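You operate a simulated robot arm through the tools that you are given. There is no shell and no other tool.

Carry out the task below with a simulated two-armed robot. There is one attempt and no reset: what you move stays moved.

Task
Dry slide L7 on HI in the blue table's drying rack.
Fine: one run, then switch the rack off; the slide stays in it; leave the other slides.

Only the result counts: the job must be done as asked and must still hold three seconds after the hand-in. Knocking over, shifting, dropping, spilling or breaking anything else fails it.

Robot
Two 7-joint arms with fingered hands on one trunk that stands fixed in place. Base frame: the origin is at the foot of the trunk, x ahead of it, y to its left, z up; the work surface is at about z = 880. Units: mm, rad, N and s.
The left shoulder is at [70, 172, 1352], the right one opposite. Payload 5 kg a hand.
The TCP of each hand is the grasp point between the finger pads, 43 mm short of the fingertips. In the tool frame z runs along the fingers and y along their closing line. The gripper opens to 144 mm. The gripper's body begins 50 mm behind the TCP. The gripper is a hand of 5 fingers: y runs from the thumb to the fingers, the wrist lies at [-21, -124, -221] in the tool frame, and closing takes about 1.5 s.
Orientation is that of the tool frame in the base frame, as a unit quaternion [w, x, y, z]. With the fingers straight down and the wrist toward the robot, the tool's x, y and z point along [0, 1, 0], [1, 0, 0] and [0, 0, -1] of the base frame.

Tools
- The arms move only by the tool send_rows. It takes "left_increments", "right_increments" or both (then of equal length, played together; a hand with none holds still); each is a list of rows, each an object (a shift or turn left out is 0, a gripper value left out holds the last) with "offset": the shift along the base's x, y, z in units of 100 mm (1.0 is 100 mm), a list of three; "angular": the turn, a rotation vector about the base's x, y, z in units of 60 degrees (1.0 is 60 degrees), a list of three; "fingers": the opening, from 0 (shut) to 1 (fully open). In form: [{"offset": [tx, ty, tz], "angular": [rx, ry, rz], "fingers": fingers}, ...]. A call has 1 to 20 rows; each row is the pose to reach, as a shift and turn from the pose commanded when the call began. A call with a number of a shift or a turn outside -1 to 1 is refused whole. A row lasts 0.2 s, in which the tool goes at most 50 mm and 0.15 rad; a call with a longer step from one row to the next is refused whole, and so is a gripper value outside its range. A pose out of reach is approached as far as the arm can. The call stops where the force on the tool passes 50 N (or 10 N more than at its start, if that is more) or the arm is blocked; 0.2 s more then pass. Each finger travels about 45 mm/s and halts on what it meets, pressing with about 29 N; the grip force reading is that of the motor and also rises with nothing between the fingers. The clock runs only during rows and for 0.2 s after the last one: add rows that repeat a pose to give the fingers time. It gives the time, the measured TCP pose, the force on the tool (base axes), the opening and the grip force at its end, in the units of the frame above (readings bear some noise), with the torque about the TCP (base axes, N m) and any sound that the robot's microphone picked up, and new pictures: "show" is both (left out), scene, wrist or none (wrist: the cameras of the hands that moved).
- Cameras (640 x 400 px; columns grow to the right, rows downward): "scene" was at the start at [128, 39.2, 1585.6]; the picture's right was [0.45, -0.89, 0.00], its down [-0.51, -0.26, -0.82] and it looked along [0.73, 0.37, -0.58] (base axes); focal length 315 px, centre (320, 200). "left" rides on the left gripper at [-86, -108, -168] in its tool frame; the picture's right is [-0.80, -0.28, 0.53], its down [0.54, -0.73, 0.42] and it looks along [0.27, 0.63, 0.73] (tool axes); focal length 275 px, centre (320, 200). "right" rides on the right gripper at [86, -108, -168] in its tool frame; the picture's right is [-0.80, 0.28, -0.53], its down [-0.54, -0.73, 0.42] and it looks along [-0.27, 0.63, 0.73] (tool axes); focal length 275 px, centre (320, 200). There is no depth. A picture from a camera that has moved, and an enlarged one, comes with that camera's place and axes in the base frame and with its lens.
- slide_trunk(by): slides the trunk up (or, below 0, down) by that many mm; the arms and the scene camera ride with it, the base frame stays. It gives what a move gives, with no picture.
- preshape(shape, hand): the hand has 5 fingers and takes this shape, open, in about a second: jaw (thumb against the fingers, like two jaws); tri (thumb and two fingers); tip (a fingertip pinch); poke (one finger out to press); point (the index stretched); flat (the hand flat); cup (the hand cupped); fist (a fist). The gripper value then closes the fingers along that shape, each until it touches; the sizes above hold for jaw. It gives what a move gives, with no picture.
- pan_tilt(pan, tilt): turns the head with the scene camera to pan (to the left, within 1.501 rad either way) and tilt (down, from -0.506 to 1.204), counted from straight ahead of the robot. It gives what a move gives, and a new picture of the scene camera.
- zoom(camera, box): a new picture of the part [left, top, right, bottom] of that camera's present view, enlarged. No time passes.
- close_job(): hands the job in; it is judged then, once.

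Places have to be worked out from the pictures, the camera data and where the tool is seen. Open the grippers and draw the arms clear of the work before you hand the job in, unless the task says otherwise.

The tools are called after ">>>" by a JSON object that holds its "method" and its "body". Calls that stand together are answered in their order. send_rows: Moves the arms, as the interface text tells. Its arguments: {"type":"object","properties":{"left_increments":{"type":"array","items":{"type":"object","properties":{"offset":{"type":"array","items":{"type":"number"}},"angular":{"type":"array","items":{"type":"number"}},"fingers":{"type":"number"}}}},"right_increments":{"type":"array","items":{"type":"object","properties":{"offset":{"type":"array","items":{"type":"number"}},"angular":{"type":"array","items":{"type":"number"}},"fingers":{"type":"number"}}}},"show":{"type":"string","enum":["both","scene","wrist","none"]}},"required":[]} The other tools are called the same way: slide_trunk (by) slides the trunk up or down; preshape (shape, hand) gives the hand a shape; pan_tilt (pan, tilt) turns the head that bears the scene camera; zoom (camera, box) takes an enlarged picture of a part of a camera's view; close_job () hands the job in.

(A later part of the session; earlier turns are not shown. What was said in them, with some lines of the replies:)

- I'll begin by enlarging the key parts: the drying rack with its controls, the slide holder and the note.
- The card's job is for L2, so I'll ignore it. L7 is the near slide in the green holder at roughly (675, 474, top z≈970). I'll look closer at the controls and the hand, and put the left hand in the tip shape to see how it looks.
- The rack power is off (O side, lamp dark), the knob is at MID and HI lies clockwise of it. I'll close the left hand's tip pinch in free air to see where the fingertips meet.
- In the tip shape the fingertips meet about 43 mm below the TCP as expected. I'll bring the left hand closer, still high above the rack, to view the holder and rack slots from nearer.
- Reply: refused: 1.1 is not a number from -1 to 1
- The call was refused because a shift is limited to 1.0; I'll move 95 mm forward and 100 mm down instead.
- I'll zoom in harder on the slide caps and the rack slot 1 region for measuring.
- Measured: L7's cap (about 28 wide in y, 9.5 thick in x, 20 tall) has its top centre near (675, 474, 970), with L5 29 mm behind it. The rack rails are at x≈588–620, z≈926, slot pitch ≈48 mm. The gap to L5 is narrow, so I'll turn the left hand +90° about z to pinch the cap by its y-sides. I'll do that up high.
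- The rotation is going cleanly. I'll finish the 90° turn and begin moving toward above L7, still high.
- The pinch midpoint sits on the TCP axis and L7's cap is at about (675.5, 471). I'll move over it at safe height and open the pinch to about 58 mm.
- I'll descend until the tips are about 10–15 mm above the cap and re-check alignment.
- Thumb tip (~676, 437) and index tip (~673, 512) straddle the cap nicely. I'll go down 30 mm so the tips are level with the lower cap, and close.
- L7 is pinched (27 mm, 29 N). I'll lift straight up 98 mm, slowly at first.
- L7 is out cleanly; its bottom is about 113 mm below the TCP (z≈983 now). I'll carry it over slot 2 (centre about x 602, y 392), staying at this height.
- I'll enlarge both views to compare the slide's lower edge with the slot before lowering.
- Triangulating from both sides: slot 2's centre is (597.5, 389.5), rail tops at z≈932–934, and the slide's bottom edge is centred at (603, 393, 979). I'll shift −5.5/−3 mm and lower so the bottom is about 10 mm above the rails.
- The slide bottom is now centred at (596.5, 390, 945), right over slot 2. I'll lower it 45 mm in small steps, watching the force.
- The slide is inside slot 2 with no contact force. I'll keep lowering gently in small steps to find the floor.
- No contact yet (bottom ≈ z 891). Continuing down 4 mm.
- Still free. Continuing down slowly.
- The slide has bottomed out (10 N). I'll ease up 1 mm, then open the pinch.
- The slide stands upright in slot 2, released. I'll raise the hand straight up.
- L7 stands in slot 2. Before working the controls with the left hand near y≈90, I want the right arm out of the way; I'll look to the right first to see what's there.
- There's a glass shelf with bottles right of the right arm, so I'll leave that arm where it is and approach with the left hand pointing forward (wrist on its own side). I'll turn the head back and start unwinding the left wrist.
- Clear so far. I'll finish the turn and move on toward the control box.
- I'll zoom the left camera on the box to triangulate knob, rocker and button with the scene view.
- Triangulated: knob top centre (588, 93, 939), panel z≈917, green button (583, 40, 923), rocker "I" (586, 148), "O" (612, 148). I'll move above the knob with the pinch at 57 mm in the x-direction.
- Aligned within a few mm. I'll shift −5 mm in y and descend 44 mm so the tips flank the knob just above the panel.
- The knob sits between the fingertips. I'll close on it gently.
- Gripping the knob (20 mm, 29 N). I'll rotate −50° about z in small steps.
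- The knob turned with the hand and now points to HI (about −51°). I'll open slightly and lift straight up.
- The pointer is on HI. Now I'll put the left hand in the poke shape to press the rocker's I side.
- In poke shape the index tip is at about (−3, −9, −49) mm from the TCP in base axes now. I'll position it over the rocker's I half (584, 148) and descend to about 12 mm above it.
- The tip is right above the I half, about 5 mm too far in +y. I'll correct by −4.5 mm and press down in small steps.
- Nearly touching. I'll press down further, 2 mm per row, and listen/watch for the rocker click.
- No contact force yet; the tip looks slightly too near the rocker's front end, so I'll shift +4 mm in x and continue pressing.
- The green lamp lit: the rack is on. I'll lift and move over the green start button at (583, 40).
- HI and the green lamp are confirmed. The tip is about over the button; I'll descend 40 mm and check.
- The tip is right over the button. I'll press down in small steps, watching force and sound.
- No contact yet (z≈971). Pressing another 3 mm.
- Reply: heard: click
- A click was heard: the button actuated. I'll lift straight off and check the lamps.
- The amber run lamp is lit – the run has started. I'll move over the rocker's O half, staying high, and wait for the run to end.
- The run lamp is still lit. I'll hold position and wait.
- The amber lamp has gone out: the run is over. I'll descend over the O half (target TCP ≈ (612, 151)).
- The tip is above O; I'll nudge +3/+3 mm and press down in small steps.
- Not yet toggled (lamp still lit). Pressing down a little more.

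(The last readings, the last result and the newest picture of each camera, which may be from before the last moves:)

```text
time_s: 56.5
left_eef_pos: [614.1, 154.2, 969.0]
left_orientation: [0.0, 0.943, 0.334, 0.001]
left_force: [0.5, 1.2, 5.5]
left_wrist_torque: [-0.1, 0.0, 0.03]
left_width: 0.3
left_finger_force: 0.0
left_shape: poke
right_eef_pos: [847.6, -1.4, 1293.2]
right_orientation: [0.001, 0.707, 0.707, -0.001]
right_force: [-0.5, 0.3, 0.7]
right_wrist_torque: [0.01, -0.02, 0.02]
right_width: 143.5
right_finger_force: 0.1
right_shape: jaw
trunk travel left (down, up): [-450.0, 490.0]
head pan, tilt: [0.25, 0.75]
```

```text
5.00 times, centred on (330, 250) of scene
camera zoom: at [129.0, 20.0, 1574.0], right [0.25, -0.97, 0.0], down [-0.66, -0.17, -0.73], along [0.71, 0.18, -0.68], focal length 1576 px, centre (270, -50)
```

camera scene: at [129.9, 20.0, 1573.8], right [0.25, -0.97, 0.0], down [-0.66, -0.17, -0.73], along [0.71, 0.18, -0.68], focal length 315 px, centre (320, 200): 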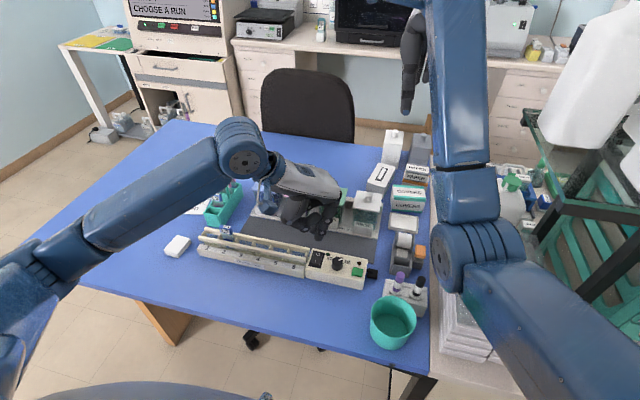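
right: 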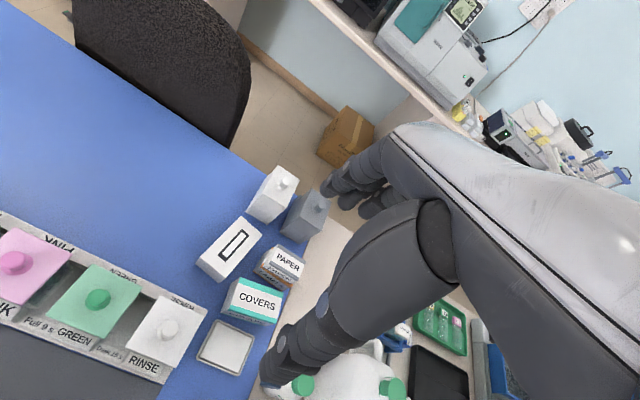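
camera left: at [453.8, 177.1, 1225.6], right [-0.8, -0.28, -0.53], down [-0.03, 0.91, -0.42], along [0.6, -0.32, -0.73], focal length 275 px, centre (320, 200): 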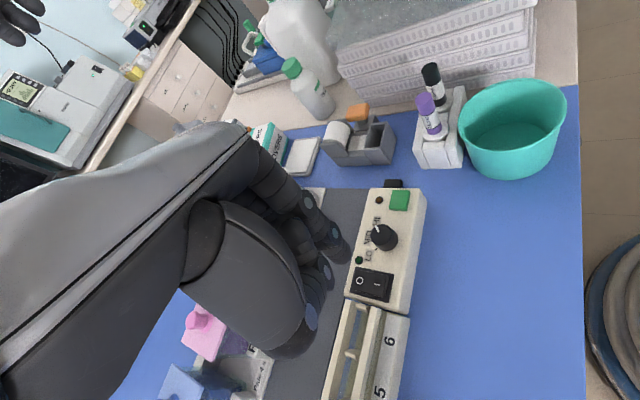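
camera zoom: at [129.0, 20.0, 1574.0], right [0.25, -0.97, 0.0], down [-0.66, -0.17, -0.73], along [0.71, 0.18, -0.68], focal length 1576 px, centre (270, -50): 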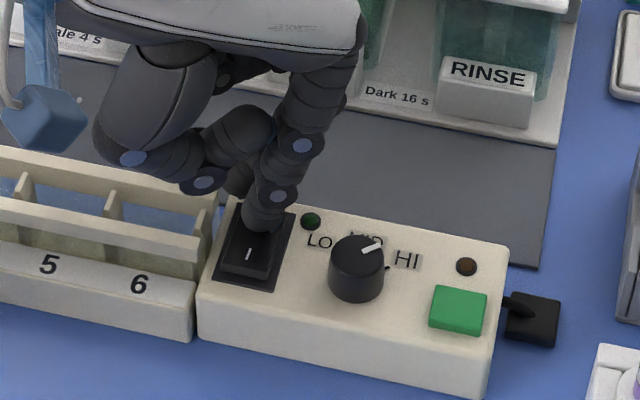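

The green lamp is out and the I side is up: the rack is off. I'll lift straight up.

>>> {"method": "send_rows", "body": {"left_increments": [{"offset": [0, 0, 0.2]}, {"offset": [0, 0, 0.5]}, {"offset": [0, 0, 0.9]}, {"offset": [-0.2, 0.1, 1.0]}, {"offset": [-0.6, 0.3, 1.0]}, {"offset": [-1.0, 0.5, 1.0]}], "show": "scene"}}

>>> {"method": "preshape", "body": {"hand": "left", "shape": "jaw"}}

>>> {"method": "zoom", "body": {"camera": "scene", "box": [180, 180, 390, 300]}}

```text
time_s: 57.9
left_eef_pos: [512.2, 204.6, 1067.8]
left_orientation: [0.0, 0.943, 0.333, -0.001]
left_force: [-1.0, 0.2, 0.3]
left_wrist_torque: [0.01, -0.03, 0.03]
left_width: 0.2
left_finger_force: 0.1
left_shape: poke
right_eef_pos: [846.4, -3.4, 1295.8]
right_orientation: [0.001, 0.708, 0.706, 0.001]
right_force: [-1.0, -0.2, 0.0]
right_wrist_torque: [0.01, -0.02, 0.02]
right_width: 143.5
right_finger_force: 0.1
right_shape: jaw
trunk travel left (down, up): [-450.0, 490.0]
head pan, tilt: [0.25, 0.75]
camera scene: at [127.3, 20.8, 1574.0], right [0.25, -0.97, 0.0], down [-0.66, -0.17, -0.73], along [0.71, 0.18, -0.68], focal length 315 px, centre (320, 200)
```

scene: 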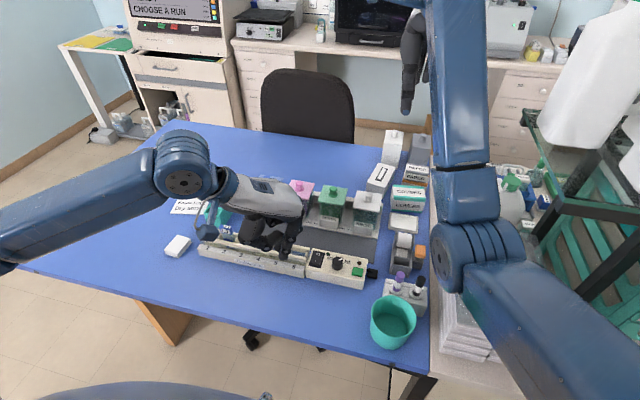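

```text
time_s: 58.8
left_eef_pos: [514.2, 203.6, 1068.2]
left_orientation: [0.0, 0.943, 0.334, 0.001]
left_force: [-0.1, -0.4, 0.4]
left_wrist_torque: [-0.02, 0.02, 0.02]
left_width: 144.0
left_finger_force: 0.0
left_shape: jaw
right_eef_pos: [848.8, -1.3, 1291.6]
right_orientation: [-0.001, 0.707, 0.707, 0.0]
right_force: [-0.3, 0.3, 0.4]
right_wrist_torque: [0.01, 0.0, 0.05]
right_width: 143.9
right_finger_force: 0.0
right_shape: jaw
trunk travel left (down, up): [-450.0, 490.0]
head pan, tilt: [0.25, 0.75]
```

```text
3.05 times, centred on (285, 240) of scene
camera zoom: at [130.0, 20.2, 1573.7], right [0.25, -0.97, 0.0], down [-0.66, -0.17, -0.73], along [0.71, 0.18, -0.68], focal length 961 px, centre (427, 78)
```

zoom: 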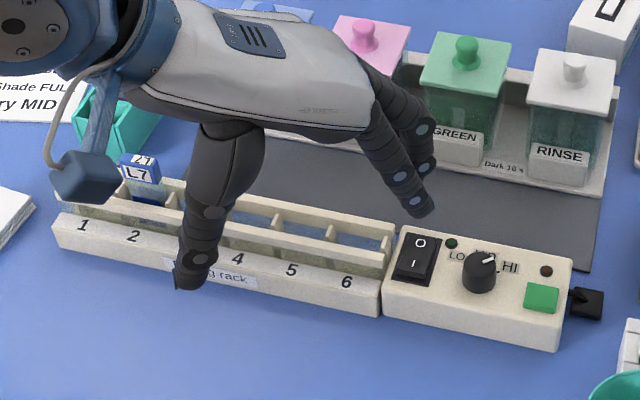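

Everything is in place: L7 in slot 2, rack off, knob on HI. I'll raise the left arm, then withdraw it to the left, clear of the work.

>>> {"method": "send_rows", "body": {"left_increments": [{"offset": [0, 0, 0.4]}, {"offset": [0, 0, 0.8]}, {"offset": [-0.1, 0, 1.0]}, {"offset": [-0.3, 0.1, 1.0], "angular": [0, 0, 0.14]}, {"offset": [-0.5, 0.3, 1.0], "angular": [0, 0, 0.28]}, {"offset": [-0.7, 0.5, 1.0], "angular": [0, 0, 0.42]}, {"offset": [-0.7, 0.75, 1.0], "angular": [0, 0, 0.56]}, {"offset": [-0.7, 1.0, 1.0], "angular": [0, 0, 0.7]}, {"offset": [-0.7, 1.0, 1.0], "angular": [0, 0, 0.84]}], "show": "none"}}

>>> {"method": "send_rows", "body": {"left_increments": [{"offset": [0, 0.3, 0.2]}, {"offset": [0, 0.6, 0.2]}, {"offset": [0, 0.95, 0.2]}, {"offset": [0, 1.0, 0.2]}], "show": "scene"}}

>>> {"method": "zoom", "body": {"camera": "scene", "box": [170, 160, 390, 300]}}

```text
time_s: 60.8
left_eef_pos: [527.2, 324.5, 1180.1]
left_orientation: [-0.002, 0.71, 0.704, -0.002]
left_force: [0.6, 0.0, 0.0]
left_wrist_torque: [-0.02, 0.05, 0.0]
left_width: 144.2
left_finger_force: 0.1
left_shape: jaw
left hand out of reach, approached as far as the arm can: row 4, 5, 6, 7, 8, 9
right_eef_pos: [851.0, -2.2, 1291.8]
right_orientation: [-0.001, 0.707, 0.708, -0.001]
right_force: [0.9, -0.7, -1.3]
right_wrist_torque: [0.0, 0.03, 0.0]
right_width: 143.6
right_finger_force: 0.0
right_shape: jaw
trunk travel left (down, up): [-450.0, 490.0]
head pan, tilt: [0.25, 0.75]
```

```text
time_s: 61.8
left_eef_pos: [525.6, 427.3, 1202.9]
left_orientation: [0.0, 0.711, 0.703, 0.0]
left_force: [-0.1, -1.0, 0.1]
left_wrist_torque: [-0.01, 0.01, -0.02]
left_width: 143.9
left_finger_force: 0.1
left_shape: jaw
right_eef_pos: [850.1, -1.4, 1293.6]
right_orientation: [0.0, 0.707, 0.707, 0.0]
right_force: [0.0, 0.8, 0.0]
right_wrist_torque: [-0.01, 0.0, 0.03]
right_width: 143.4
right_finger_force: 0.1
right_shape: jaw
trunk travel left (down, up): [-450.0, 490.0]
head pan, tilt: [0.25, 0.75]
camera scene: at [129.9, 20.3, 1573.8], right [0.25, -0.97, 0.0], down [-0.66, -0.17, -0.73], along [0.71, 0.18, -0.68], focal length 315 px, centre (320, 200)
```

scene: 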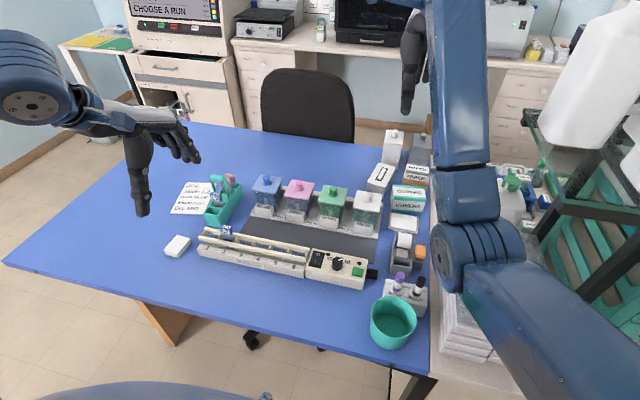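

```text
2.86 times, centred on (280, 230) of scene
camera zoom: at [129.9, 20.3, 1573.8], right [0.25, -0.97, 0.0], down [-0.66, -0.17, -0.73], along [0.71, 0.18, -0.68], focal length 901 px, centre (434, 114)
```

zoom: 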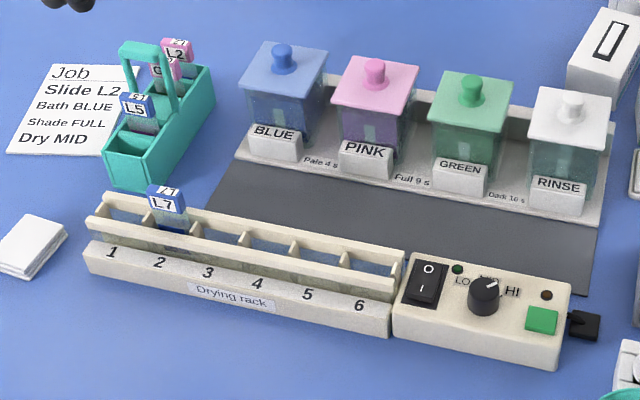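

L7 stands in slot 2, the rack is off with both lamps dark and the knob on HI. The other slides haven't moved, and the arms are clear with the hands open, so I'm handing the job in.

>>> {"method": "close_job", "body": {}}

```text
The job is handed in.
```

Slide L7 has been dried with one run on HI. It is still in slot 2 of the drying rack, and the rack is switched off.

- **Run:** I turned the knob from MID to HI, switched the rack on and pressed the green button once. The amber run lamp came on and went out within about 7 seconds. I then switched the rack off, and the green power lamp went dark.
- **Knob:** it is still set to HI.
- **Other slides:** L5, G5 and L2 are still in the green holder, and nothing else on the table looks moved. I ignored the job card on the table, since it is for slide L2 on MID.
- **Arms:** both hands are open, and the left arm is clear of the work. I left the right arm where it started, because there is a glass shelf with bottles next to it.
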